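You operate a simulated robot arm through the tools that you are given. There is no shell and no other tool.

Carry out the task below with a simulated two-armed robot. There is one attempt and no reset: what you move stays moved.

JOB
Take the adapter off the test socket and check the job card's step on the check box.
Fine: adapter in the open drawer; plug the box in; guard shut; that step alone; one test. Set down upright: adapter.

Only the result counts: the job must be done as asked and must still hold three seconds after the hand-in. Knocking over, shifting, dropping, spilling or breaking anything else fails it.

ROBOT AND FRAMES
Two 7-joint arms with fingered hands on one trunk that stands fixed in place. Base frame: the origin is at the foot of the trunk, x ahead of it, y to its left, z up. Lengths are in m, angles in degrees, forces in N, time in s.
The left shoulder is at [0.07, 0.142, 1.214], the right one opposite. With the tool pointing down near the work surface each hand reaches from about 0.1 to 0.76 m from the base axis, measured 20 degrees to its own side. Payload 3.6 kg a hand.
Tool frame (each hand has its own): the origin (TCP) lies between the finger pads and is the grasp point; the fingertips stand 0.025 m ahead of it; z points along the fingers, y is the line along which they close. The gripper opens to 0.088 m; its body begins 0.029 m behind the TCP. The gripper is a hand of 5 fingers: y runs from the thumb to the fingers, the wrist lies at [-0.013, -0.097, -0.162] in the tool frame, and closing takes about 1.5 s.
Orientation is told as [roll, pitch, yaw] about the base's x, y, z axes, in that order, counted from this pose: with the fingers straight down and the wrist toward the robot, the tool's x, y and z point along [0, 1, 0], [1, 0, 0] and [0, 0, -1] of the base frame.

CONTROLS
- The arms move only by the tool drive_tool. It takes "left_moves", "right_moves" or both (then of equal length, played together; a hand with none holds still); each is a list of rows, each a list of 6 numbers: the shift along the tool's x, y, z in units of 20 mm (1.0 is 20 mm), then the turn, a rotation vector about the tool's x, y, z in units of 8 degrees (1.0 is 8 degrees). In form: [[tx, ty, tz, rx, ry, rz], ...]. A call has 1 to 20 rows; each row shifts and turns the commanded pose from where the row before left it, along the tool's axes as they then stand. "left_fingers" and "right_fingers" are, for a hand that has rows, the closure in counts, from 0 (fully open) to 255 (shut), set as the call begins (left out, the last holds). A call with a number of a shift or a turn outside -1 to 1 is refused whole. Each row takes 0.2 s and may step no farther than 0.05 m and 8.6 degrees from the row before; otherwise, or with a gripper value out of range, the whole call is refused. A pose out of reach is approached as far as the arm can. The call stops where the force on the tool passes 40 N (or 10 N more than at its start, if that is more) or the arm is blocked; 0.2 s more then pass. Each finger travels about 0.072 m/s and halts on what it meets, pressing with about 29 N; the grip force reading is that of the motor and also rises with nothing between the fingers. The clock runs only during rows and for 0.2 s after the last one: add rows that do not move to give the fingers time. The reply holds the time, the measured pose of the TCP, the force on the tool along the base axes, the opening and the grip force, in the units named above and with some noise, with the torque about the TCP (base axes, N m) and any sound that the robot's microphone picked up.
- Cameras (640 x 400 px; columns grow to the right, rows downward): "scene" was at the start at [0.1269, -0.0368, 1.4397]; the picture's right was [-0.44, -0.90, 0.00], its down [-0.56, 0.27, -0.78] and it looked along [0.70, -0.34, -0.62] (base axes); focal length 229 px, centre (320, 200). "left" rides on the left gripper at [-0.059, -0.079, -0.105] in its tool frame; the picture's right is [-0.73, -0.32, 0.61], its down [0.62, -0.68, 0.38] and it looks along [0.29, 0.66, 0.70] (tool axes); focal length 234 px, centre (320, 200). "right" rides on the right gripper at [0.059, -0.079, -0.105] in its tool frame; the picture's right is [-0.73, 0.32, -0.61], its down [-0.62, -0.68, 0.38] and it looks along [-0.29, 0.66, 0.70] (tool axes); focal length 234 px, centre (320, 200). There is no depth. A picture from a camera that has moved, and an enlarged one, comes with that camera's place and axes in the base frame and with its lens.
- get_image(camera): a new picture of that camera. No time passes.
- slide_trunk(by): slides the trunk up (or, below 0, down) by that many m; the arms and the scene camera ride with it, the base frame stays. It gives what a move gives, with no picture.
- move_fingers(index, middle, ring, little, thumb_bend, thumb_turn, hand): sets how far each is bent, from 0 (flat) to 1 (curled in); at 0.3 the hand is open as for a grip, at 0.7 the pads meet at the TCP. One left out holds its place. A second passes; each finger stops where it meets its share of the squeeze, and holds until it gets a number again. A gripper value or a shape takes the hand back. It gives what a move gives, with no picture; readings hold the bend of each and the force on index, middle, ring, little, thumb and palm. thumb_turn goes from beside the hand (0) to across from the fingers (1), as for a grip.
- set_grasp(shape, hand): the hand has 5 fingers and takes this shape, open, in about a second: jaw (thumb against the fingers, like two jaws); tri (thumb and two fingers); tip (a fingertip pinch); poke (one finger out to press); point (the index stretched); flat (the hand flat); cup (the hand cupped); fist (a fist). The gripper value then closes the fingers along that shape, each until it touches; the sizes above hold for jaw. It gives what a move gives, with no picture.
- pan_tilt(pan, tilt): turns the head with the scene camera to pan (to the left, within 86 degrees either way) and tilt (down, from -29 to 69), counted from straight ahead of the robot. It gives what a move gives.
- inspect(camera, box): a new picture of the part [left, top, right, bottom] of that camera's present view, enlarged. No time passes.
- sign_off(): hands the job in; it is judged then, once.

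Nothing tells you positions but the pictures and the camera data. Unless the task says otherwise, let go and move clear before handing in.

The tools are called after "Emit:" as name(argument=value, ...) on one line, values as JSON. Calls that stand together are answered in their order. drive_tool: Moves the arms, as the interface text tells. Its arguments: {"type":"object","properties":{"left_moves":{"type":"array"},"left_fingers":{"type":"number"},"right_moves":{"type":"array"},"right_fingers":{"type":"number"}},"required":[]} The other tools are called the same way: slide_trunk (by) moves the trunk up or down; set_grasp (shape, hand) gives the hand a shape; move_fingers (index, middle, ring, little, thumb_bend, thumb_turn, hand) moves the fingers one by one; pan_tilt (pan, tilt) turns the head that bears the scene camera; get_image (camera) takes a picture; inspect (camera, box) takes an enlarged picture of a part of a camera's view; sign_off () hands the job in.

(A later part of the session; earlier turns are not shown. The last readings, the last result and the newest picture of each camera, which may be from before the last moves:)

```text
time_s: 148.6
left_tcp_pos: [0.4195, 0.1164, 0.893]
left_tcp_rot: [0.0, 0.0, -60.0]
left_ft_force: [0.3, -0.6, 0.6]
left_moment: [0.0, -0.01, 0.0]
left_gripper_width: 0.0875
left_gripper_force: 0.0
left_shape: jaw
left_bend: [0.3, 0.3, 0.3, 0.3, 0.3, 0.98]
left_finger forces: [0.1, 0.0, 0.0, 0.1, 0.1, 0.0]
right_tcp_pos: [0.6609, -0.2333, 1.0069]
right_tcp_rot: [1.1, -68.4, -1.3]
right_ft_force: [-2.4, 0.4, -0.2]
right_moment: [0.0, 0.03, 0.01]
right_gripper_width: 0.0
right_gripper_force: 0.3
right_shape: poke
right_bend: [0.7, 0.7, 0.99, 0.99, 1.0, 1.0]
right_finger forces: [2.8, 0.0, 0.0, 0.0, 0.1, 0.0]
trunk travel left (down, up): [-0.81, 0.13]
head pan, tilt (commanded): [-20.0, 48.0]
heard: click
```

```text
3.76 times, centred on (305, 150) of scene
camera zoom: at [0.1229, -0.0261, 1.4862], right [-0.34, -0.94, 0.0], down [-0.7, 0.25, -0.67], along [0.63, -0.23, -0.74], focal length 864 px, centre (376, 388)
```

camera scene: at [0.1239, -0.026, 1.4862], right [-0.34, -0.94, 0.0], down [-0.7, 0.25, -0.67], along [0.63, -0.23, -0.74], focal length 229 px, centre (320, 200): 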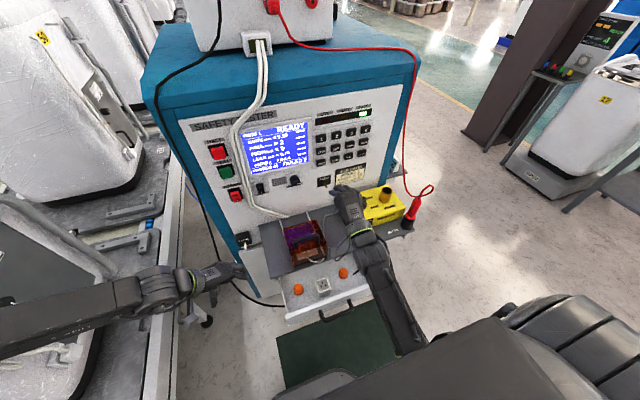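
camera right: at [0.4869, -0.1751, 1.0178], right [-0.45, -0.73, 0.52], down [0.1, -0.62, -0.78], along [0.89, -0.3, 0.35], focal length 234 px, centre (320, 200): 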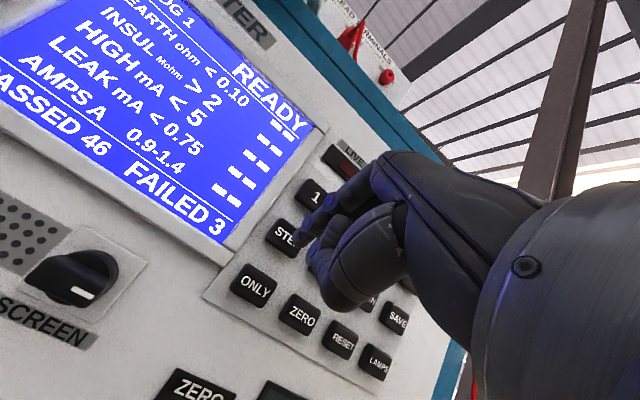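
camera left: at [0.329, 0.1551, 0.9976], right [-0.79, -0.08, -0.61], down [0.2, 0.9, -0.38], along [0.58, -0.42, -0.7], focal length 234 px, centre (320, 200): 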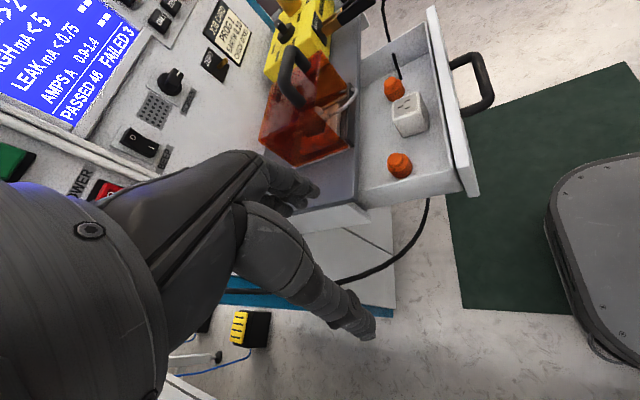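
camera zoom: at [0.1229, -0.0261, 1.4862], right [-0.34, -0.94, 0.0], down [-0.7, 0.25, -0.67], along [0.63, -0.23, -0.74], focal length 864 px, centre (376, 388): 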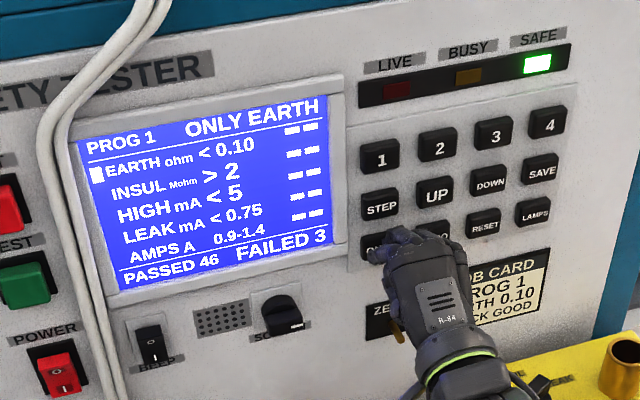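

The screen shows ONLY EARTH. I'll withdraw the right hand from the panel, and then bring the left hand around for the TEST button.

Emit:
drive_tool(right_moves=[[0, -0.37, -0.93, 0, 0, 0], [0, -0.37, -0.93, 0, 0, 0], [0, -0.37, -0.93, 0, 0, 0], [-0.5, -0.37, -0.93, 0, 0, 0], [-0.8, -0.37, -0.93, 0, 0, 0], [-0.8, -0.37, -0.93, 0, 0, 0]])

Emit:
drive_tool(left_moves=[[0, 0, -0.9, 0, 0, 0], [0, 0, -0.9, 0, 0, 0], [0, 0, -0.9, 0, 0, 0], [0, 0, -0.9, 0, 0, 0], [0, 0, -0.9, 0, 0, 0], [0, 0, -0.9, 0, 0, 0], [0, 0, -0.9, 0, 0, 0], [0, 0, -0.9, 0, 0, 0], [0, 0, 0, 0, 0, -0.9375], [0, 0, 0, 0, 0, -0.9375], [0, 0, 0, 0, 0, -0.9375], [0, 0, 0, 0, 0, -0.9375], [0, 0, 0, 0, 0, -0.9375], [0, 0, 0, 0, 0, -0.9375], [0, 0, 0, 0, 0, -0.9375], [0, 0, 0, 0, 0, -0.9375]])

Emit:
get_image(camera="scene")

Emit:
get_image(camera="left")

```text
time_s: 150.0
left_tcp_pos: [0.4187, 0.1155, 0.8932]
left_tcp_rot: [0.0, 0.0, -60.0]
left_ft_force: [0.4, -1.1, 0.4]
left_moment: [-0.01, 0.02, -0.04]
left_gripper_width: 0.0877
left_gripper_force: 0.1
left_shape: jaw
left_bend: [0.3, 0.3, 0.3, 0.3, 0.3, 0.98]
left_finger forces: [0.0, 0.0, 0.0, 0.1, 0.0, 0.1]
right_tcp_pos: [0.5398, -0.2743, 1.0067]
right_tcp_rot: [1.2, -68.4, -1.3]
right_ft_force: [-0.8, 0.5, 0.6]
right_moment: [0.04, -0.02, -0.01]
right_gripper_width: 0.0
right_gripper_force: 0.1
right_shape: poke
right_bend: [0.7, 0.7, 0.99, 0.99, 1.0, 1.0]
right_finger forces: [0.1, 0.0, 0.0, 0.0, 0.0, 0.1]
trunk travel left (down, up): [-0.81, 0.13]
head pan, tilt (commanded): [-20.0, 48.0]
```

```text
time_s: 153.4
left_tcp_pos: [0.4206, 0.1156, 1.0359]
left_tcp_rot: [0.1, 0.0, 0.1]
left_ft_force: [1.4, 0.2, -0.5]
left_moment: [0.0, 0.02, -0.01]
left_gripper_width: 0.0877
left_gripper_force: 0.1
left_shape: jaw
left_bend: [0.3, 0.3, 0.3, 0.3, 0.3, 0.98]
left_finger forces: [0.0, 0.0, 0.0, 0.1, 0.0, 0.0]
right_tcp_pos: [0.5407, -0.2757, 1.0044]
right_tcp_rot: [1.3, -68.4, -1.4]
right_ft_force: [0.0, -0.1, -0.4]
right_moment: [0.0, -0.04, 0.01]
right_gripper_width: 0.0
right_gripper_force: 0.2
right_shape: poke
right_bend: [0.7, 0.7, 0.99, 0.99, 1.0, 1.0]
right_finger forces: [0.0, 0.0, 0.0, 0.0, 0.0, 0.0]
trunk travel left (down, up): [-0.81, 0.13]
head pan, tilt (commanded): [-20.0, 48.0]
```

```text
taken
camera scene: at [0.1239, -0.0279, 1.4861], right [-0.34, -0.94, 0.0], down [-0.7, 0.26, -0.67], along [0.63, -0.23, -0.74], focal length 229 px, centre (320, 200)
```

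scene: 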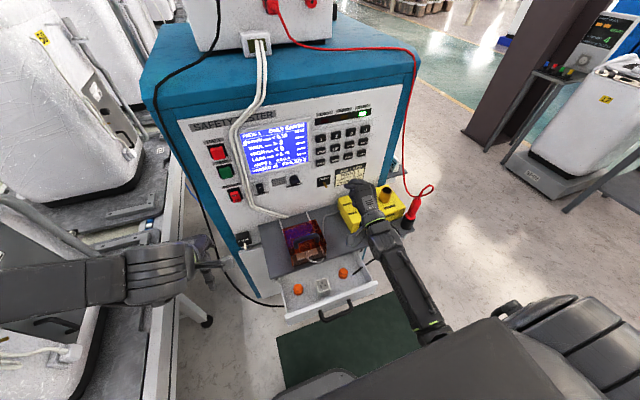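

```text
taken
camera left: at [0.3407, 0.0556, 1.1412], right [-0.32, -0.73, -0.61], down [-0.68, 0.62, -0.38], along [0.66, 0.29, -0.7], focal length 234 px, centre (320, 200)
```

left: 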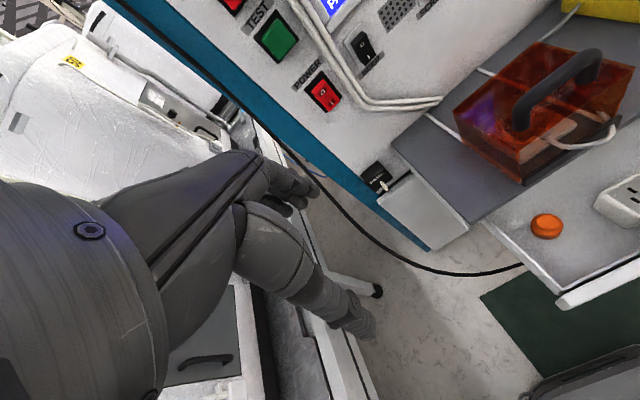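

Emit:
set_grasp(hand="left", shape="poke")

Emit:
drive_tool(left_moves=[[-0.15, 0.92, -0.167, 0, 0, 0], [-0.15, 0.92, -0.167, 0, 0, 0], [-0.15, 0.92, -0.167, 0, 0, 0], [-0.15, 0.92, -0.167, 0, 0, 0], [-0.15, 0.92, -0.167, 0, 0, 0], [-0.15, 0.92, -0.167, 0, 0, 0], [0, 0, 0, -0.9375, 0, 0], [0, 0, 0, -0.9375, 0, 0], [0, 0, 0, -0.9375, 0, 0], [0, 0, 0, -0.9375, 0, 0]])

Emit:
get_image(camera="scene")

```text
time_s: 154.3
left_tcp_pos: [0.418, 0.1149, 1.0367]
left_tcp_rot: [0.0, 0.1, -0.2]
left_ft_force: [0.5, 0.5, 0.3]
left_moment: [-0.02, 0.04, 0.0]
left_gripper_width: 0.0001
left_gripper_force: 0.1
left_shape: poke
left_bend: [0.7, 0.7, 0.99, 0.99, 1.0, 1.0]
left_finger forces: [0.0, 0.0, 0.0, 0.0, 0.0, 0.1]
right_tcp_pos: [0.541, -0.2756, 1.0066]
right_tcp_rot: [1.1, -68.4, -1.4]
right_ft_force: [-0.9, 0.5, 0.5]
right_moment: [-0.04, -0.02, -0.02]
right_gripper_width: 0.0001
right_gripper_force: 0.1
right_shape: poke
right_bend: [0.7, 0.7, 0.99, 0.99, 1.0, 1.0]
right_finger forces: [0.0, 0.0, 0.0, 0.0, 0.0, 0.0]
trunk travel left (down, up): [-0.81, 0.13]
head pan, tilt (commanded): [-20.0, 48.0]
```

```text
time_s: 156.5
left_tcp_pos: [0.5226, 0.0762, 1.0513]
left_tcp_rot: [-0.6, -26.6, -0.9]
left_ft_force: [0.1, -0.3, 0.1]
left_moment: [-0.02, -0.02, 0.01]
left_gripper_width: 0.0
left_gripper_force: 0.0
left_shape: poke
left_bend: [0.7, 0.7, 0.99, 0.99, 1.0, 1.0]
left_finger forces: [0.0, 0.0, 0.0, 0.1, 0.0, 0.0]
left hand out of reach, approached as far as the arm can: row 10
right_tcp_pos: [0.5416, -0.2772, 1.0055]
right_tcp_rot: [1.7, -68.4, -1.8]
right_ft_force: [-0.2, -0.1, 0.1]
right_moment: [-0.01, 0.0, 0.02]
right_gripper_width: 0.0
right_gripper_force: 0.0
right_shape: poke
right_bend: [0.7, 0.7, 0.99, 0.99, 1.0, 1.0]
right_finger forces: [0.0, 0.0, 0.0, 0.0, 0.0, 0.0]
trunk travel left (down, up): [-0.81, 0.13]
head pan, tilt (commanded): [-20.0, 48.0]
```

```text
taken
camera scene: at [0.1234, -0.032, 1.486], right [-0.34, -0.94, 0.0], down [-0.7, 0.26, -0.67], along [0.63, -0.23, -0.74], focal length 229 px, centre (320, 200)
```

scene: 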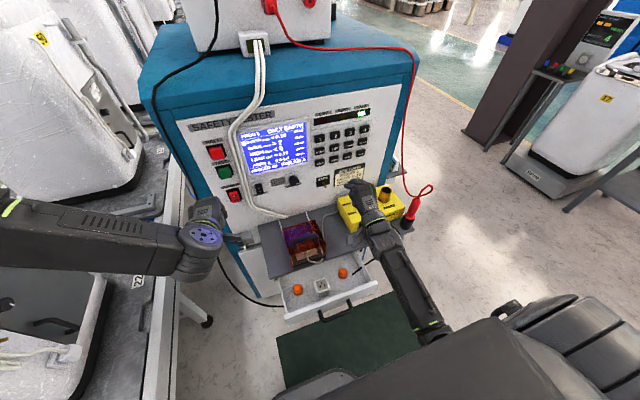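

The head shifted slightly sideways, which may mean the left elbow is touching something at the left bench. I'll look left before going on.

Emit:
pan_tilt(pan=50, tilt=45)

Emit:
get_image(camera="scene")

```text
time_s: 157.9
left_tcp_pos: [0.523, 0.0809, 1.0523]
left_tcp_rot: [-0.9, -26.4, -0.7]
left_ft_force: [0.8, 0.2, -0.7]
left_moment: [0.04, 0.02, 0.01]
left_gripper_width: 0.0001
left_gripper_force: 0.1
left_shape: poke
left_bend: [0.7, 0.7, 0.99, 0.99, 1.0, 1.0]
left_finger forces: [0.1, 0.1, 0.0, 0.1, 0.1, 0.0]
right_tcp_pos: [0.5409, -0.2747, 1.005]
right_tcp_rot: [1.1, -68.5, -1.2]
right_ft_force: [-0.3, -0.1, 0.8]
right_moment: [-0.02, 0.01, 0.02]
right_gripper_width: 0.0
right_gripper_force: 0.0
right_shape: poke
right_bend: [0.7, 0.7, 0.99, 0.99, 1.0, 1.0]
right_finger forces: [0.1, 0.1, 0.0, 0.0, 0.0, 0.0]
trunk travel left (down, up): [-0.81, 0.13]
head pan, tilt (commanded): [50.0, 45.0]
```

```text
taken
camera scene: at [0.1019, 0.0634, 1.4904], right [0.77, -0.64, 0.0], down [-0.46, -0.54, -0.71], along [0.45, 0.54, -0.71], focal length 229 px, centre (320, 200)
```

scene: 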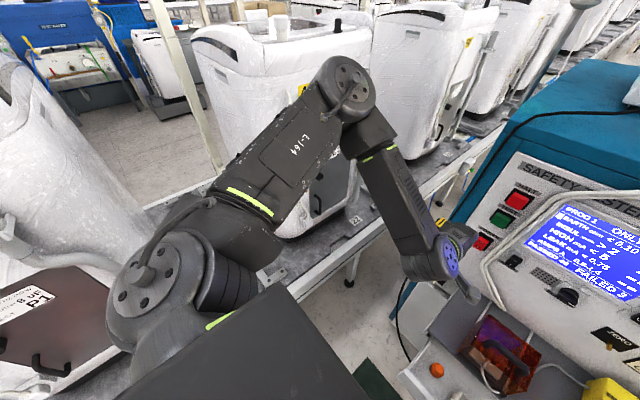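

The left elbow is clear of things; the shift was just sway from a fast reconfiguration. The left arm is in an awkward posture, so I'll park it back and use the right hand, which is well placed, for TEST.

Emit:
drive_tool(left_moves=[[0, 0, 0, 0.6, 0, 0], [0, 0, 0, 0.6, 0, 0], [0, 0, 0, 0.6, 0, 0], [0, 0, 0, 0.6, 0, 0], [0, 0, 0, 0.6, 0, 0], [0, 0, 0, 0.3, 0, 0], [0.6, -0.6, -0.2, 0, 0, 0], [0.6, -0.6, -0.2, 0, 0, 0], [0.6, -0.6, -0.2, 0, 0, 0], [0.6, -0.6, -0.2, 0, 0, 0], [0.6, -0.6, -0.2, 0, 0, 0], [0.6, -0.6, -0.2, 0, 0, 0], [0.6, -0.6, -0.2, 0, 0, 0], [0.6, -0.6, -0.2, 0, 0, 0], [0.6, -0.6, -0.2, 0, 0, 0], [0.6, -0.6, -0.2, 0, 0, 0], [0.6, 0, -0.2, 0, 0, 0], [0.6, 0, -0.2, 0, 0, 0]])

Emit:
get_image(camera="scene")

```text
time_s: 161.8
left_tcp_pos: [0.4063, 0.2282, 1.0966]
left_tcp_rot: [-0.8, 0.0, -1.1]
left_ft_force: [-0.4, -0.4, -0.1]
left_moment: [0.01, 0.01, 0.0]
left_gripper_width: 0.0002
left_gripper_force: 0.1
left_shape: poke
left_bend: [0.7, 0.7, 0.99, 0.99, 1.0, 1.0]
left_finger forces: [0.0, 0.0, 0.1, 0.1, 0.1, 0.0]
right_tcp_pos: [0.5399, -0.2743, 1.0066]
right_tcp_rot: [1.1, -68.4, -1.2]
right_ft_force: [0.2, -0.5, 0.2]
right_moment: [0.02, 0.0, 0.0]
right_gripper_width: 0.0
right_gripper_force: 0.1
right_shape: poke
right_bend: [0.7, 0.7, 0.99, 0.99, 1.0, 1.0]
right_finger forces: [0.0, 0.0, 0.1, 0.0, 0.0, 0.1]
trunk travel left (down, up): [-0.81, 0.13]
head pan, tilt (commanded): [50.0, 45.0]
```

```text
taken
camera scene: at [0.1011, 0.0636, 1.4904], right [0.77, -0.64, 0.0], down [-0.45, -0.54, -0.71], along [0.45, 0.54, -0.71], focal length 229 px, centre (320, 200)
```

scene: 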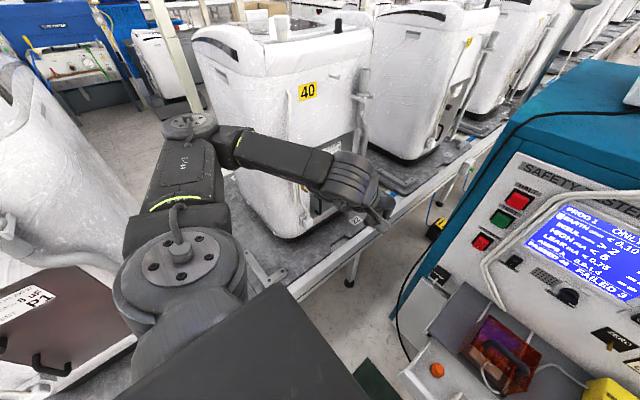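

Emit:
pan_tilt(pan=-8, tilt=42)

Emit:
drive_tool(right_moves=[[0.95, 0.166, 0, 0, 0, 0], [0.95, 0.166, 0, 0, 0, 0], [0.95, 0.166, 0, 0, 0, 0], [0.95, 0.166, 0, 0, 0, 0], [0.95, 0.166, 0, 0, 0, 0], [0.95, 0.166, 0, 0, 0, 0], [0.95, 0.166, 0, 0, 0, 0], [0.95, 0.166, 0, 0, 0, 0]])

Emit:
get_image(camera="scene")

```text
time_s: 163.0
left_tcp_pos: [0.4067, 0.2286, 1.0971]
left_tcp_rot: [-0.8, -0.1, -1.1]
left_ft_force: [0.0, 0.1, 0.8]
left_moment: [-0.01, -0.03, -0.02]
left_gripper_width: 0.0
left_gripper_force: 0.1
left_shape: poke
left_bend: [0.7, 0.7, 0.99, 0.99, 1.0, 1.0]
left_finger forces: [0.0, 0.0, 0.0, 0.0, 0.0, 0.0]
right_tcp_pos: [0.5408, -0.2743, 1.0066]
right_tcp_rot: [1.0, -68.4, -1.3]
right_ft_force: [-0.3, -1.0, -0.4]
right_moment: [-0.02, 0.0, 0.0]
right_gripper_width: 0.0001
right_gripper_force: 0.1
right_shape: poke
right_bend: [0.7, 0.7, 0.99, 0.99, 1.0, 1.0]
right_finger forces: [0.1, 0.0, 0.0, 0.0, 0.0, 0.1]
trunk travel left (down, up): [-0.81, 0.13]
head pan, tilt (commanded): [-8.0, 42.0]
```

```text
time_s: 164.8
left_tcp_pos: [0.4067, 0.2275, 1.0972]
left_tcp_rot: [-0.8, -0.2, -1.0]
left_ft_force: [0.1, 0.3, -0.1]
left_moment: [-0.03, 0.0, 0.04]
left_gripper_width: 0.0001
left_gripper_force: 0.0
left_shape: poke
left_bend: [0.7, 0.7, 0.99, 0.99, 1.0, 1.0]
left_finger forces: [0.0, 0.0, 0.1, 0.1, 0.0, 0.0]
right_tcp_pos: [0.5512, -0.1268, 1.0309]
right_tcp_rot: [-0.9, -68.2, 0.5]
right_ft_force: [-0.1, 0.1, 0.6]
right_moment: [0.02, 0.03, 0.02]
right_gripper_width: 0.0001
right_gripper_force: 0.0
right_shape: poke
right_bend: [0.7, 0.7, 0.99, 0.99, 1.0, 1.0]
right_finger forces: [0.0, 0.1, 0.0, 0.1, 0.1, 0.0]
trunk travel left (down, up): [-0.81, 0.13]
head pan, tilt (commanded): [-8.0, 42.0]
```

```text
taken
camera scene: at [0.1324, -0.0101, 1.4947], right [-0.14, -0.99, 0.0], down [-0.66, 0.09, -0.74], along [0.74, -0.1, -0.67], focal length 229 px, centre (320, 200)
```

scene: 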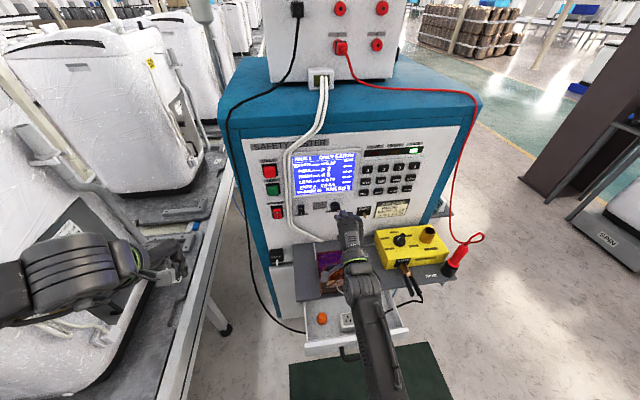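

Emit:
inspect(camera="scene", box=[240, 140, 340, 230])

Emit:
drive_tool(right_moves=[[0.95, 0.2, 0, 0, 0, 0], [0.95, 0.2, 0, 0, 0, 0], [0.95, 0.2, 0, 0, 0, 0], [0.95, 0.2, 0, 0, 0, 0], [0.95, 0.2, 0, 0, 0, 0], [0.95, 0.2, 0, 0, 0, 0], [0.95, 0.2, 0, 0, 0, 0]])

Emit:
get_image(camera="scene")

Emit:
get_image(camera="right")

```text
4.44 times, centred on (290, 185) of scene
camera zoom: at [0.1324, -0.0101, 1.4947], right [-0.14, -0.99, 0.0], down [-0.66, 0.09, -0.74], along [0.74, -0.1, -0.67], focal length 1020 px, centre (453, 267)
```

zoom: 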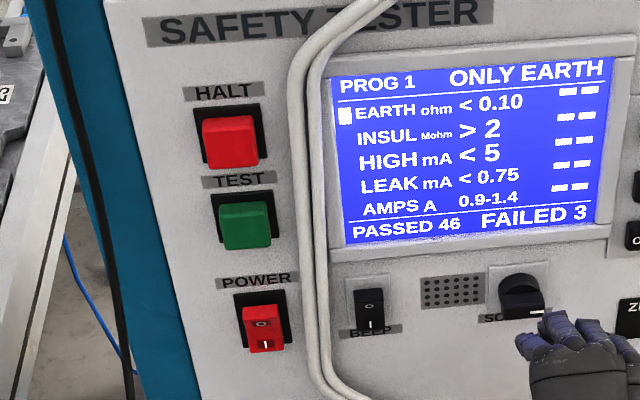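

```text
time_s: 165.6
left_tcp_pos: [0.406, 0.2262, 1.0976]
left_tcp_rot: [-0.8, -0.1, -1.1]
left_ft_force: [0.7, 0.5, -0.4]
left_moment: [0.02, 0.01, -0.02]
left_gripper_width: 0.0
left_gripper_force: 0.0
left_shape: poke
left_bend: [0.7, 0.7, 0.99, 0.99, 1.0, 1.0]
left_finger forces: [0.0, 0.0, 0.1, 0.1, 0.0, 0.0]
right_tcp_pos: [0.5537, -0.1064, 1.0213]
right_tcp_rot: [-23.5, -66.4, 22.3]
right_ft_force: [0.6, 0.4, 0.4]
right_moment: [0.02, 0.02, 0.01]
right_gripper_width: 0.0
right_gripper_force: 0.0
right_shape: poke
right_bend: [0.7, 0.7, 0.99, 0.99, 1.0, 1.0]
right_finger forces: [0.0, 0.0, 0.0, 0.1, 0.1, 0.1]
trunk travel left (down, up): [-0.81, 0.13]
head pan, tilt (commanded): [-8.0, 42.0]
stopped in row 4 (right hand): the arm was blocked; the commanded pose is now the measured one
```

```text
taken
camera scene: at [0.1323, -0.011, 1.4947], right [-0.14, -0.99, 0.0], down [-0.66, 0.09, -0.74], along [0.74, -0.1, -0.67], focal length 229 px, centre (320, 200)
```

scene: 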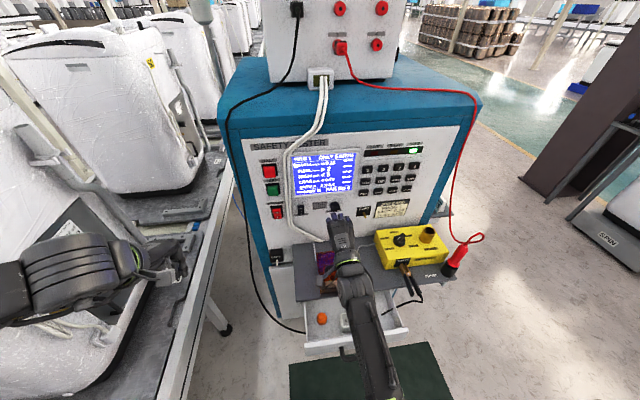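

```text
taken
camera right: at [0.4273, -0.0542, 0.9784], right [-0.44, -0.64, 0.63], down [0.11, -0.74, -0.67], along [0.89, -0.22, 0.39], focal length 234 px, centre (320, 200)
```

right: 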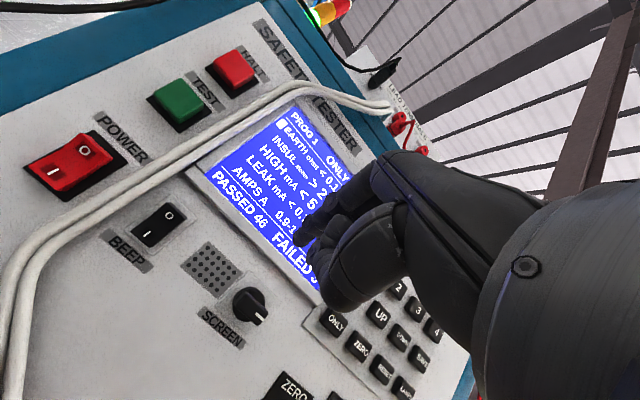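

The right arm was blocked reaching that far across (likely its own body). I'll back off and instead yaw the hand to the left so the wrist can stay further right.

Emit:
drive_tool(right_moves=[[-0.9, 0, 0, 0, 0, 0.4], [-0.9, 0, 0, 0, 0, 0.4], [-0.5, 0, 0, 0, 0, 0.44]])

Emit:
get_image(camera="scene")

Emit:
inspect(camera="scene", box=[290, 240, 430, 340])

```text
time_s: 166.4
left_tcp_pos: [0.4053, 0.2277, 1.0964]
left_tcp_rot: [-0.8, -0.2, -1.1]
left_ft_force: [0.1, -0.3, 0.7]
left_moment: [0.0, 0.01, 0.01]
left_gripper_width: 0.0004
left_gripper_force: 0.1
left_shape: poke
left_bend: [0.7, 0.7, 0.99, 0.99, 1.0, 1.0]
left_finger forces: [0.0, 0.0, 0.0, 0.0, 0.0, 0.1]
right_tcp_pos: [0.5532, -0.151, 1.0238]
right_tcp_rot: [0.0, -68.5, -3.3]
right_ft_force: [-0.3, -1.1, 0.7]
right_moment: [0.0, 0.03, 0.04]
right_gripper_width: 0.0001
right_gripper_force: 0.0
right_shape: poke
right_bend: [0.7, 0.7, 0.99, 0.99, 1.0, 1.0]
right_finger forces: [0.1, 0.0, 0.1, 0.1, 0.0, 0.1]
trunk travel left (down, up): [-0.81, 0.13]
head pan, tilt (commanded): [-8.0, 42.0]
```

```text
taken
camera scene: at [0.1322, -0.0105, 1.4947], right [-0.14, -0.99, 0.0], down [-0.66, 0.09, -0.74], along [0.74, -0.1, -0.67], focal length 229 px, centre (320, 200)
```

scene: 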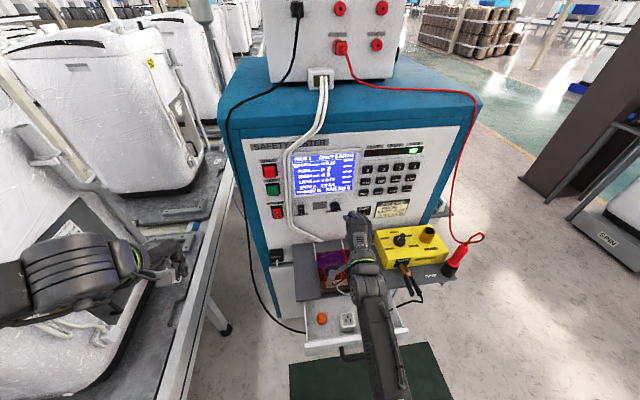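

```text
4.00 times, centred on (360, 290) of scene
camera zoom: at [0.1322, -0.0105, 1.4947], right [-0.14, -0.99, 0.0], down [-0.66, 0.09, -0.74], along [0.74, -0.1, -0.67], focal length 918 px, centre (160, -160)
```

zoom: 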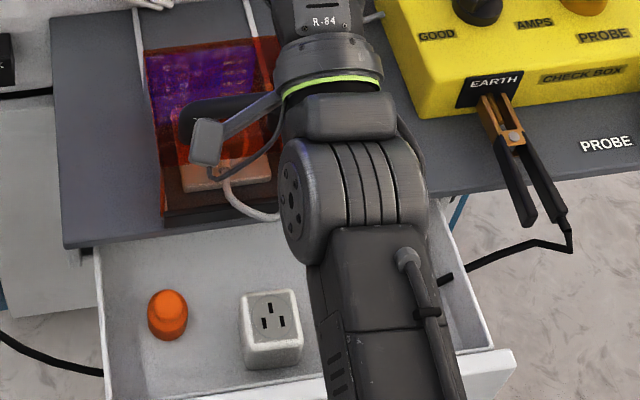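

Recovered. TEST is at about (0.68, 0.055, 1.053), HALT 7 cm above it, and cables run near y 0.01. I'll go forward first, then yaw left and slide across with the arm more extended.

Emit:
drive_tool(right_moves=[[0, 0.83, 0.747, 0, 0, 0], [0, 0.83, 0.747, 0, 0, 0], [0, 0.83, 0.747, 0, 0, 0], [0, 0, 0, 0, 0.871, -0.347], [0, 0, 0, 0, 0.871, -0.347], [0, 0, 0, 0, 0.871, -0.347], [0, 0, 0, 0, 0.871, -0.347]])

Emit:
get_image(camera="scene")

Emit:
get_image(camera="right")

```text
time_s: 168.0
left_tcp_pos: [0.407, 0.2263, 1.098]
left_tcp_rot: [-0.7, 0.0, -1.2]
left_ft_force: [0.6, -0.2, -0.9]
left_moment: [0.05, 0.01, 0.02]
left_gripper_width: 0.0
left_gripper_force: 0.0
left_shape: poke
left_bend: [0.7, 0.7, 0.99, 0.99, 1.0, 1.0]
left_finger forces: [0.0, 0.0, 0.0, 0.1, 0.0, 0.0]
right_tcp_pos: [0.6142, -0.1534, 1.0564]
right_tcp_rot: [0.5, -68.6, 26.5]
right_ft_force: [0.2, 0.1, 0.3]
right_moment: [-0.05, -0.03, 0.04]
right_gripper_width: 0.0
right_gripper_force: 0.0
right_shape: poke
right_bend: [0.7, 0.7, 0.99, 0.99, 1.0, 1.0]
right_finger forces: [0.0, 0.0, 0.0, 0.0, 0.0, 0.1]
trunk travel left (down, up): [-0.81, 0.13]
head pan, tilt (commanded): [-8.0, 42.0]
```

```text
taken
camera scene: at [0.1327, -0.0124, 1.4946], right [-0.14, -0.99, 0.0], down [-0.66, 0.09, -0.74], along [0.74, -0.1, -0.67], focal length 229 px, centre (320, 200)
```

scene: 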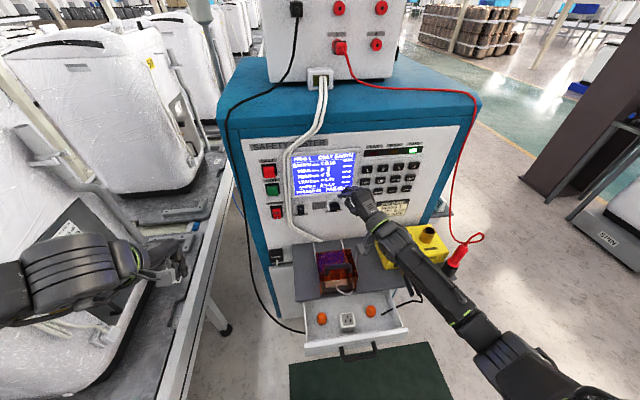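

```text
taken
camera right: at [0.4744, -0.1589, 1.0225], right [-0.07, -0.85, 0.52], down [0.38, -0.5, -0.78], along [0.92, 0.14, 0.36], focal length 234 px, centre (320, 200)
```

right: 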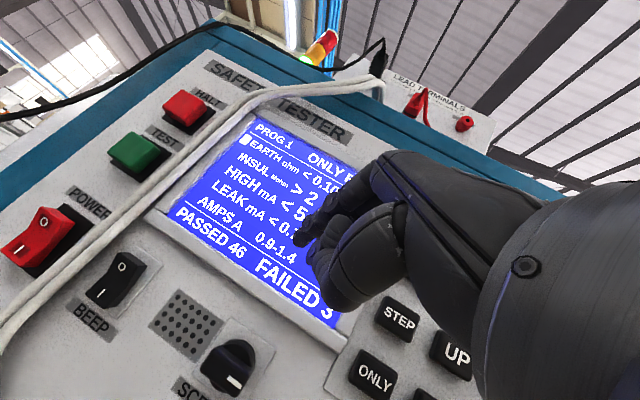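

Emit:
drive_tool(right_moves=[[0.892, 0.158, 0.348, 0, 0, 0], [0.892, 0.158, 0.348, 0, 0, 0], [0.892, 0.158, 0.348, 0, 0, 0], [0.892, 0.158, 0.348, 0, 0, 0], [0.892, 0.158, 0.348, 0, 0, 0]])

Emit:
get_image(camera="right")

Emit:
get_image(camera="scene")

```text
time_s: 169.2
left_tcp_pos: [0.4066, 0.2282, 1.0964]
left_tcp_rot: [-0.7, -0.1, -1.2]
left_ft_force: [-0.5, -0.8, 0.1]
left_moment: [0.03, 0.01, -0.02]
left_gripper_width: 0.0001
left_gripper_force: 0.2
left_shape: poke
left_bend: [0.7, 0.7, 0.99, 0.99, 1.0, 1.0]
left_finger forces: [0.0, 0.0, 0.1, 0.1, 0.1, 0.0]
right_tcp_pos: [0.6078, -0.056, 1.0619]
right_tcp_rot: [0.1, -68.6, 26.7]
right_ft_force: [0.0, 0.2, -0.2]
right_moment: [-0.01, -0.03, 0.01]
right_gripper_width: 0.0
right_gripper_force: 0.1
right_shape: poke
right_bend: [0.7, 0.7, 0.99, 0.99, 1.0, 1.0]
right_finger forces: [0.1, 0.0, 0.0, 0.0, 0.1, 0.0]
trunk travel left (down, up): [-0.81, 0.13]
head pan, tilt (commanded): [-8.0, 42.0]
```

```text
taken
camera right: at [0.4675, -0.0594, 1.0268], right [-0.07, -0.85, 0.52], down [0.38, -0.51, -0.77], along [0.92, 0.14, 0.36], focal length 234 px, centre (320, 200)
```

right: 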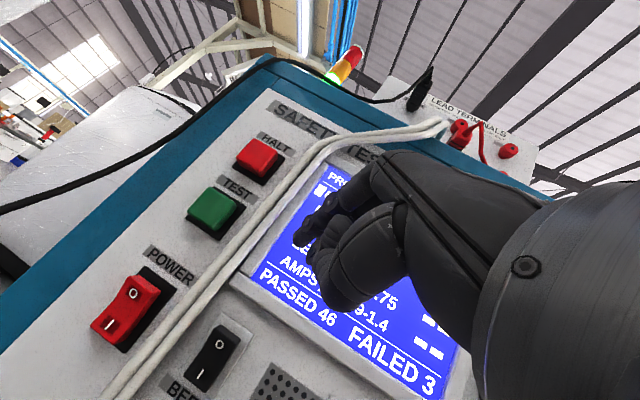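

```text
taken
camera scene: at [0.1323, -0.01, 1.4947], right [-0.14, -0.99, 0.0], down [-0.66, 0.09, -0.74], along [0.74, -0.1, -0.67], focal length 229 px, centre (320, 200)
```

scene: 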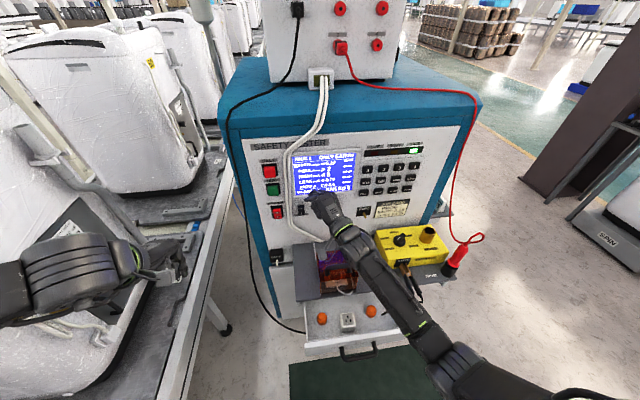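

Emit:
drive_tool(right_moves=[[0.892, 0.158, 0.33, 0, 0, 0], [0.892, 0.158, 0.33, 0, 0, 0], [0.892, 0.158, 0.33, 0, 0, 0], [0.892, 0.158, 0.33, 0, 0, 0], [0.85, 0.158, 0.33, 0, 0, 0]])

Emit:
get_image(camera="right")

Emit:
inspect(camera="scene", box=[240, 140, 360, 240])

```text
time_s: 170.4
left_tcp_pos: [0.4063, 0.2282, 1.0976]
left_tcp_rot: [-0.8, -0.1, -1.1]
left_ft_force: [-0.9, 0.5, 1.0]
left_moment: [-0.01, 0.0, 0.02]
left_gripper_width: 0.0002
left_gripper_force: 0.0
left_shape: poke
left_bend: [0.7, 0.7, 0.99, 0.99, 1.0, 1.0]
left_finger forces: [0.0, 0.1, 0.1, 0.0, 0.1, 0.0]
right_tcp_pos: [0.6038, 0.0392, 1.063]
right_tcp_rot: [0.1, -68.6, 26.6]
right_ft_force: [-0.2, 0.1, 0.6]
right_moment: [-0.01, -0.02, -0.03]
right_gripper_width: 0.0
right_gripper_force: 0.1
right_shape: poke
right_bend: [0.7, 0.7, 0.99, 0.99, 1.0, 1.0]
right_finger forces: [0.1, 0.0, 0.0, 0.0, 0.1, 0.1]
trunk travel left (down, up): [-0.81, 0.13]
head pan, tilt (commanded): [-8.0, 42.0]
```

```text
taken
camera right: at [0.4623, 0.0345, 1.0289], right [-0.07, -0.85, 0.52], down [0.38, -0.51, -0.77], along [0.92, 0.14, 0.36], focal length 234 px, centre (320, 200)
```

right: 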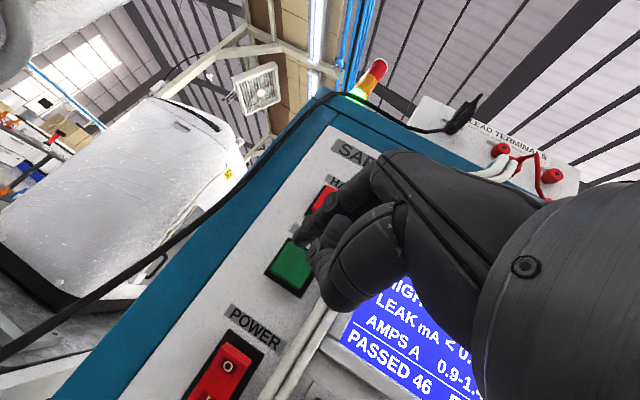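

```text
4.00 times, centred on (300, 190) of scene
camera zoom: at [0.1323, -0.0099, 1.4947], right [-0.14, -0.99, 0.0], down [-0.66, 0.09, -0.74], along [0.74, -0.1, -0.67], focal length 918 px, centre (400, 240)
```

zoom: 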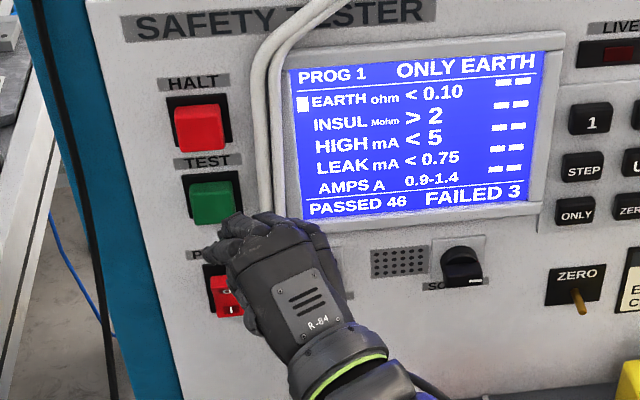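

Fingertip is near TEST. I'll flatten the pitch a bit more (to stay clear of HALT) and move to just in front of the lower half of TEST.

Emit:
drive_tool(right_moves=[[0, 0, 0, -0.9375, 0, 0], [-0.285, -0.18, 0.9, 0, 0, 0], [-0.285, -0.18, 0.7, 0, 0, 0]])

Emit:
get_image(camera="right")

Emit:
inspect(camera="scene", box=[240, 140, 360, 240])

Emit:
inspect(camera="right", box=[230, 140, 390, 300])

```text
time_s: 171.2
left_tcp_pos: [0.4073, 0.2282, 1.0978]
left_tcp_rot: [-0.8, 0.0, -1.1]
left_ft_force: [0.2, 0.4, -0.4]
left_moment: [0.01, 0.01, 0.03]
left_gripper_width: 0.0001
left_gripper_force: 0.1
left_shape: poke
left_bend: [0.7, 0.7, 0.99, 0.99, 1.0, 1.0]
left_finger forces: [0.0, 0.0, 0.1, 0.0, 0.1, 0.1]
right_tcp_pos: [0.6346, 0.0411, 1.0464]
right_tcp_rot: [0.3, -76.0, 26.4]
right_ft_force: [0.3, -0.5, -0.2]
right_moment: [-0.04, 0.03, -0.02]
right_gripper_width: 0.0
right_gripper_force: 0.2
right_shape: poke
right_bend: [0.7, 0.7, 0.99, 0.99, 1.0, 1.0]
right_finger forces: [0.1, 0.0, 0.1, 0.0, 0.0, 0.0]
trunk travel left (down, up): [-0.81, 0.13]
head pan, tilt (commanded): [-8.0, 42.0]
```

```text
taken
camera right: at [0.4997, 0.0389, 0.9967], right [-0.13, -0.88, 0.46], down [0.47, -0.46, -0.75], along [0.87, 0.12, 0.47], focal length 234 px, centre (320, 200)
```

right: 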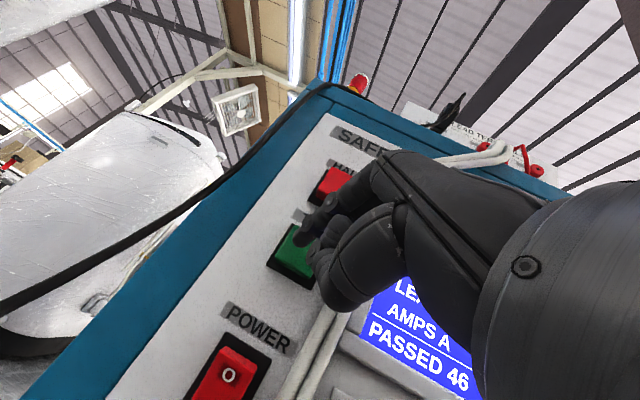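

```text
4.00 times, centred on (300, 190) of scene
camera zoom: at [0.1329, -0.0109, 1.4946], right [-0.14, -0.99, 0.0], down [-0.66, 0.09, -0.74], along [0.74, -0.1, -0.67], focal length 918 px, centre (400, 240)
```

zoom: 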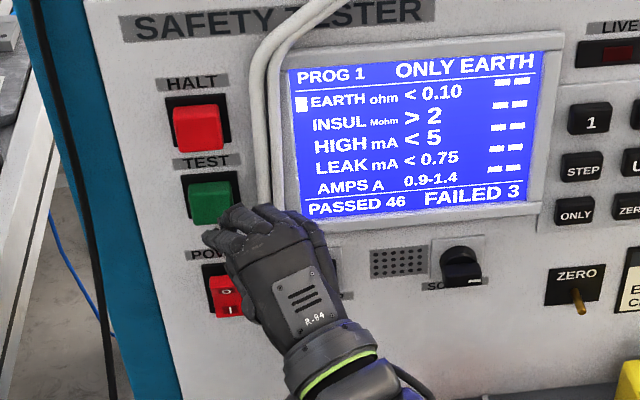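

```text
2.50 times, centred on (310, 220) of right
camera zoom: at [0.4997, 0.0389, 0.9967], right [-0.13, -0.88, 0.46], down [0.47, -0.46, -0.75], along [0.87, 0.12, 0.47], focal length 585 px, centre (345, 150)
```

zoom: 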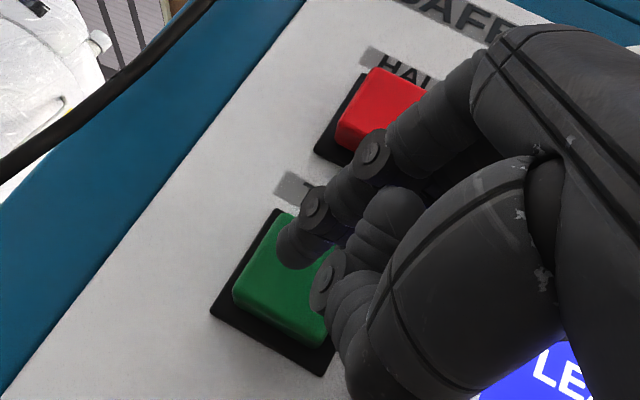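

Emit:
drive_tool(right_moves=[[-0.18, 0.09, 0.37, 0, 0, 0], [-0.18, 0.09, 0.37, 0, 0, 0]])

Emit:
inspect(camera="right", box=[230, 140, 390, 300])

```text
time_s: 171.8
left_tcp_pos: [0.4059, 0.2284, 1.0978]
left_tcp_rot: [-0.7, -0.1, -1.1]
left_ft_force: [-0.9, 0.1, -0.3]
left_moment: [0.02, 0.02, 0.0]
left_gripper_width: 0.0004
left_gripper_force: 0.0
left_shape: poke
left_bend: [0.7, 0.7, 0.99, 0.99, 1.0, 1.0]
left_finger forces: [0.0, 0.1, 0.1, 0.0, 0.0, 0.1]
right_tcp_pos: [0.6511, 0.0423, 1.047]
right_tcp_rot: [0.3, -76.1, 26.5]
right_ft_force: [0.0, 1.3, -0.2]
right_moment: [0.0, -0.02, 0.0]
right_gripper_width: 0.0001
right_gripper_force: 0.0
right_shape: poke
right_bend: [0.7, 0.7, 0.99, 0.99, 1.0, 1.0]
right_finger forces: [0.1, 0.5, 0.0, 0.1, 0.1, 0.0]
trunk travel left (down, up): [-0.81, 0.13]
head pan, tilt (commanded): [-8.0, 42.0]
```

```text
2.50 times, centred on (310, 220) of right
camera zoom: at [0.5155, 0.04, 0.9963], right [-0.13, -0.88, 0.46], down [0.47, -0.46, -0.75], along [0.87, 0.12, 0.47], focal length 585 px, centre (345, 150)
```

zoom: 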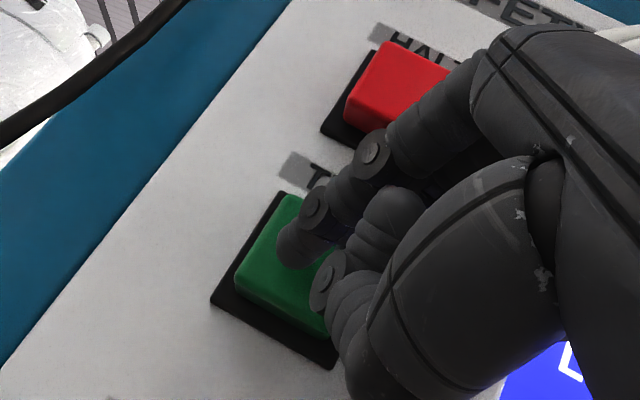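

Emit:
drive_tool(right_moves=[[-0.045, 0.022, 0.087, 0, 0, 0]])

Emit:
inspect(camera="scene", box=[240, 130, 420, 240])

```text
time_s: 172.2
left_tcp_pos: [0.4061, 0.2277, 1.0973]
left_tcp_rot: [-0.8, -0.2, -1.1]
left_ft_force: [0.5, -0.1, -0.6]
left_moment: [0.03, 0.03, 0.01]
left_gripper_width: 0.0
left_gripper_force: 0.1
left_shape: poke
left_bend: [0.7, 0.7, 0.99, 0.99, 1.0, 1.0]
left_finger forces: [0.1, 0.0, 0.0, 0.0, 0.1, 0.0]
right_tcp_pos: [0.6503, 0.0422, 1.0468]
right_tcp_rot: [0.3, -76.2, 26.5]
right_ft_force: [-1.3, 0.2, -0.3]
right_moment: [-0.03, 0.03, -0.03]
right_gripper_width: 0.0001
right_gripper_force: 0.0
right_shape: poke
right_bend: [0.7, 0.7, 0.99, 0.99, 1.0, 1.0]
right_finger forces: [0.1, 1.5, 0.0, 0.0, 0.1, 0.1]
trunk travel left (down, up): [-0.81, 0.13]
head pan, tilt (commanded): [-8.0, 42.0]
```

```text
3.56 times, centred on (330, 185) of scene
camera zoom: at [0.1321, -0.0106, 1.4947], right [-0.14, -0.99, 0.0], down [-0.66, 0.09, -0.74], along [0.74, -0.1, -0.67], focal length 816 px, centre (284, 253)
```

zoom: 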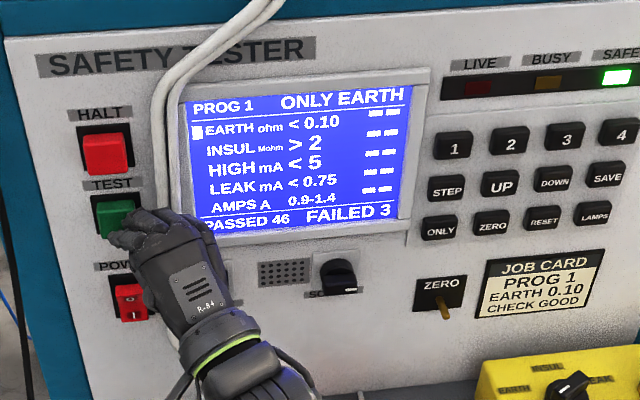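

Emit:
drive_tool(right_moves=[[-0.045, 0.022, 0.087, 0, 0, 0]])

Emit:
inspect(camera="right", box=[230, 140, 390, 300])

Emit:
inspect(camera="scene", box=[240, 130, 420, 240])

```text
time_s: 172.6
left_tcp_pos: [0.4064, 0.2283, 1.0985]
left_tcp_rot: [-0.7, -0.1, -1.1]
left_ft_force: [-0.1, 0.1, -0.2]
left_moment: [0.0, -0.03, 0.01]
left_gripper_width: 0.0002
left_gripper_force: 0.1
left_shape: poke
left_bend: [0.7, 0.7, 0.99, 0.99, 1.0, 1.0]
left_finger forces: [0.1, 0.1, 0.1, 0.0, 0.0, 0.0]
right_tcp_pos: [0.6533, 0.0424, 1.0484]
right_tcp_rot: [0.1, -76.2, 26.7]
right_ft_force: [-3.6, -0.2, -0.2]
right_moment: [-0.02, 0.05, -0.03]
right_gripper_width: 0.0
right_gripper_force: 0.0
right_shape: poke
right_bend: [0.7, 0.7, 0.99, 0.99, 1.0, 1.0]
right_finger forces: [0.0, 2.5, 0.1, 0.1, 0.0, 0.0]
trunk travel left (down, up): [-0.81, 0.13]
head pan, tilt (commanded): [-8.0, 42.0]
```

```text
2.50 times, centred on (310, 220) of right
camera zoom: at [0.5183, 0.0399, 0.997], right [-0.13, -0.88, 0.46], down [0.47, -0.46, -0.75], along [0.87, 0.12, 0.47], focal length 585 px, centre (345, 150)
```

zoom: 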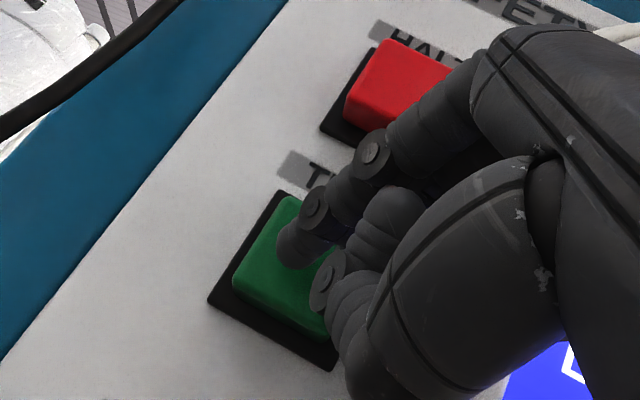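

```text
3.56 times, centred on (330, 185) of scene
camera zoom: at [0.1317, -0.0106, 1.4947], right [-0.14, -0.99, 0.0], down [-0.66, 0.09, -0.74], along [0.74, -0.1, -0.67], focal length 816 px, centre (284, 253)
```

zoom: 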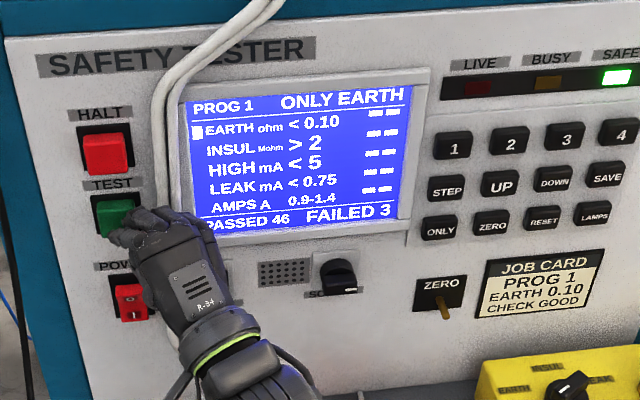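

Emit:
drive_tool(right_moves=[[-0.045, 0.022, 0.087, 0, 0, 0]])

Emit:
inspect(camera="scene", box=[240, 130, 420, 240])

```text
time_s: 173.0
left_tcp_pos: [0.4057, 0.2285, 1.0979]
left_tcp_rot: [-0.9, -0.1, -1.1]
left_ft_force: [-0.2, 0.7, 0.6]
left_moment: [0.02, 0.0, 0.0]
left_gripper_width: 0.0
left_gripper_force: 0.1
left_shape: poke
left_bend: [0.7, 0.7, 0.99, 0.99, 1.0, 1.0]
left_finger forces: [0.1, 0.1, 0.0, 0.0, 0.0, 0.0]
right_tcp_pos: [0.6552, 0.042, 1.0489]
right_tcp_rot: [0.1, -76.2, 26.7]
right_ft_force: [-3.8, -0.3, 0.3]
right_moment: [0.0, 0.06, 0.02]
right_gripper_width: 0.0001
right_gripper_force: 0.1
right_shape: poke
right_bend: [0.7, 0.7, 0.99, 0.99, 1.0, 1.0]
right_finger forces: [0.0, 3.7, 0.1, 0.0, 0.0, 0.1]
trunk travel left (down, up): [-0.81, 0.13]
head pan, tilt (commanded): [-8.0, 42.0]
heard: click
```

```text
3.56 times, centred on (330, 185) of scene
camera zoom: at [0.1312, -0.0106, 1.4948], right [-0.14, -0.99, 0.0], down [-0.66, 0.09, -0.74], along [0.74, -0.1, -0.67], focal length 816 px, centre (284, 253)
```

zoom: 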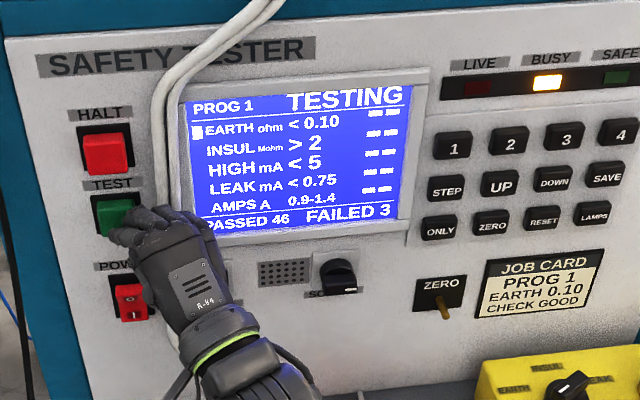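

The test is running (TESTING, BUSY lit). I'll hold still and let it run.

Emit:
drive_tool(right_moves=[[0, 0, 0, 0, 0, 0], [0, 0, 0, 0, 0, 0], [0, 0, 0, 0, 0, 0], [0, 0, 0, 0, 0, 0], [0, 0, 0, 0, 0, 0]])

Emit:
inspect(camera="scene", box=[240, 130, 420, 240])

```text
time_s: 174.2
left_tcp_pos: [0.4058, 0.228, 1.0975]
left_tcp_rot: [-0.8, -0.2, -1.1]
left_ft_force: [-0.4, 0.2, -0.1]
left_moment: [-0.01, 0.02, 0.02]
left_gripper_width: 0.0
left_gripper_force: 0.1
left_shape: poke
left_bend: [0.7, 0.7, 0.99, 0.99, 1.0, 1.0]
left_finger forces: [0.0, 0.0, 0.0, 0.1, 0.0, 0.1]
right_tcp_pos: [0.6543, 0.0421, 1.0477]
right_tcp_rot: [0.1, -76.1, 26.7]
right_ft_force: [-3.3, 1.5, 0.3]
right_moment: [0.01, 0.03, 0.01]
right_gripper_width: 0.0001
right_gripper_force: 0.1
right_shape: poke
right_bend: [0.7, 0.7, 0.99, 0.99, 1.0, 1.0]
right_finger forces: [0.0, 3.7, 0.0, 0.0, 0.0, 0.0]
trunk travel left (down, up): [-0.81, 0.13]
head pan, tilt (commanded): [-8.0, 42.0]
```

```text
3.56 times, centred on (330, 185) of scene
camera zoom: at [0.1313, -0.0107, 1.4948], right [-0.14, -0.99, 0.0], down [-0.66, 0.09, -0.74], along [0.74, -0.1, -0.67], focal length 816 px, centre (284, 253)
```

zoom: 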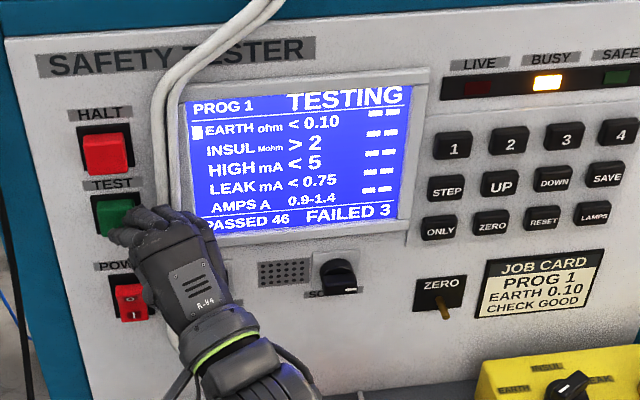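

Emit:
drive_tool(right_moves=[[0, 0, 0, 0, 0, 0], [0, 0, 0, 0, 0, 0], [0, 0, 0, 0, 0, 0], [0, 0, 0, 0, 0, 0], [0, 0, 0, 0, 0, 0], [0, 0, 0, 0, 0, 0], [0, 0, 0, 0, 0, 0], [0, 0, 0, 0, 0, 0]])

Emit:
inspect(camera="scene", box=[240, 130, 420, 240])

```text
time_s: 176.0
left_tcp_pos: [0.405, 0.2282, 1.0985]
left_tcp_rot: [-0.8, 0.0, -1.2]
left_ft_force: [0.2, -0.3, -0.5]
left_moment: [0.0, 0.02, 0.04]
left_gripper_width: 0.0
left_gripper_force: 0.0
left_shape: poke
left_bend: [0.7, 0.7, 0.99, 0.99, 1.0, 1.0]
left_finger forces: [0.1, 0.1, 0.0, 0.0, 0.0, 0.1]
right_tcp_pos: [0.6537, 0.0413, 1.0481]
right_tcp_rot: [0.2, -76.2, 26.8]
right_ft_force: [-3.8, 0.3, -0.1]
right_moment: [-0.01, 0.03, 0.02]
right_gripper_width: 0.0
right_gripper_force: 0.0
right_shape: poke
right_bend: [0.7, 0.7, 0.99, 0.99, 1.0, 1.0]
right_finger forces: [0.0, 3.8, 0.0, 0.0, 0.0, 0.1]
trunk travel left (down, up): [-0.81, 0.13]
head pan, tilt (commanded): [-8.0, 42.0]
```

```text
3.56 times, centred on (330, 185) of scene
camera zoom: at [0.1313, -0.0106, 1.4948], right [-0.14, -0.99, 0.0], down [-0.66, 0.09, -0.74], along [0.74, -0.1, -0.67], focal length 816 px, centre (284, 253)
```

zoom: 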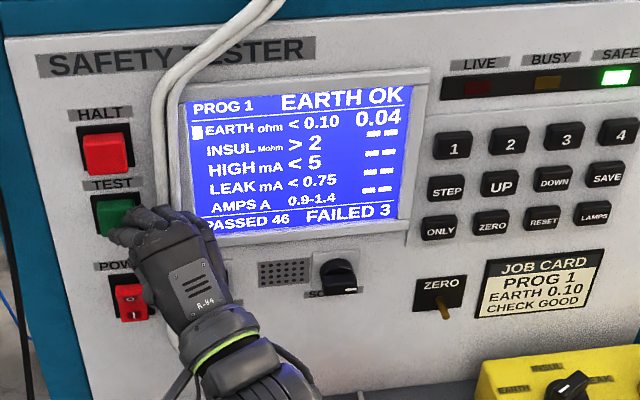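

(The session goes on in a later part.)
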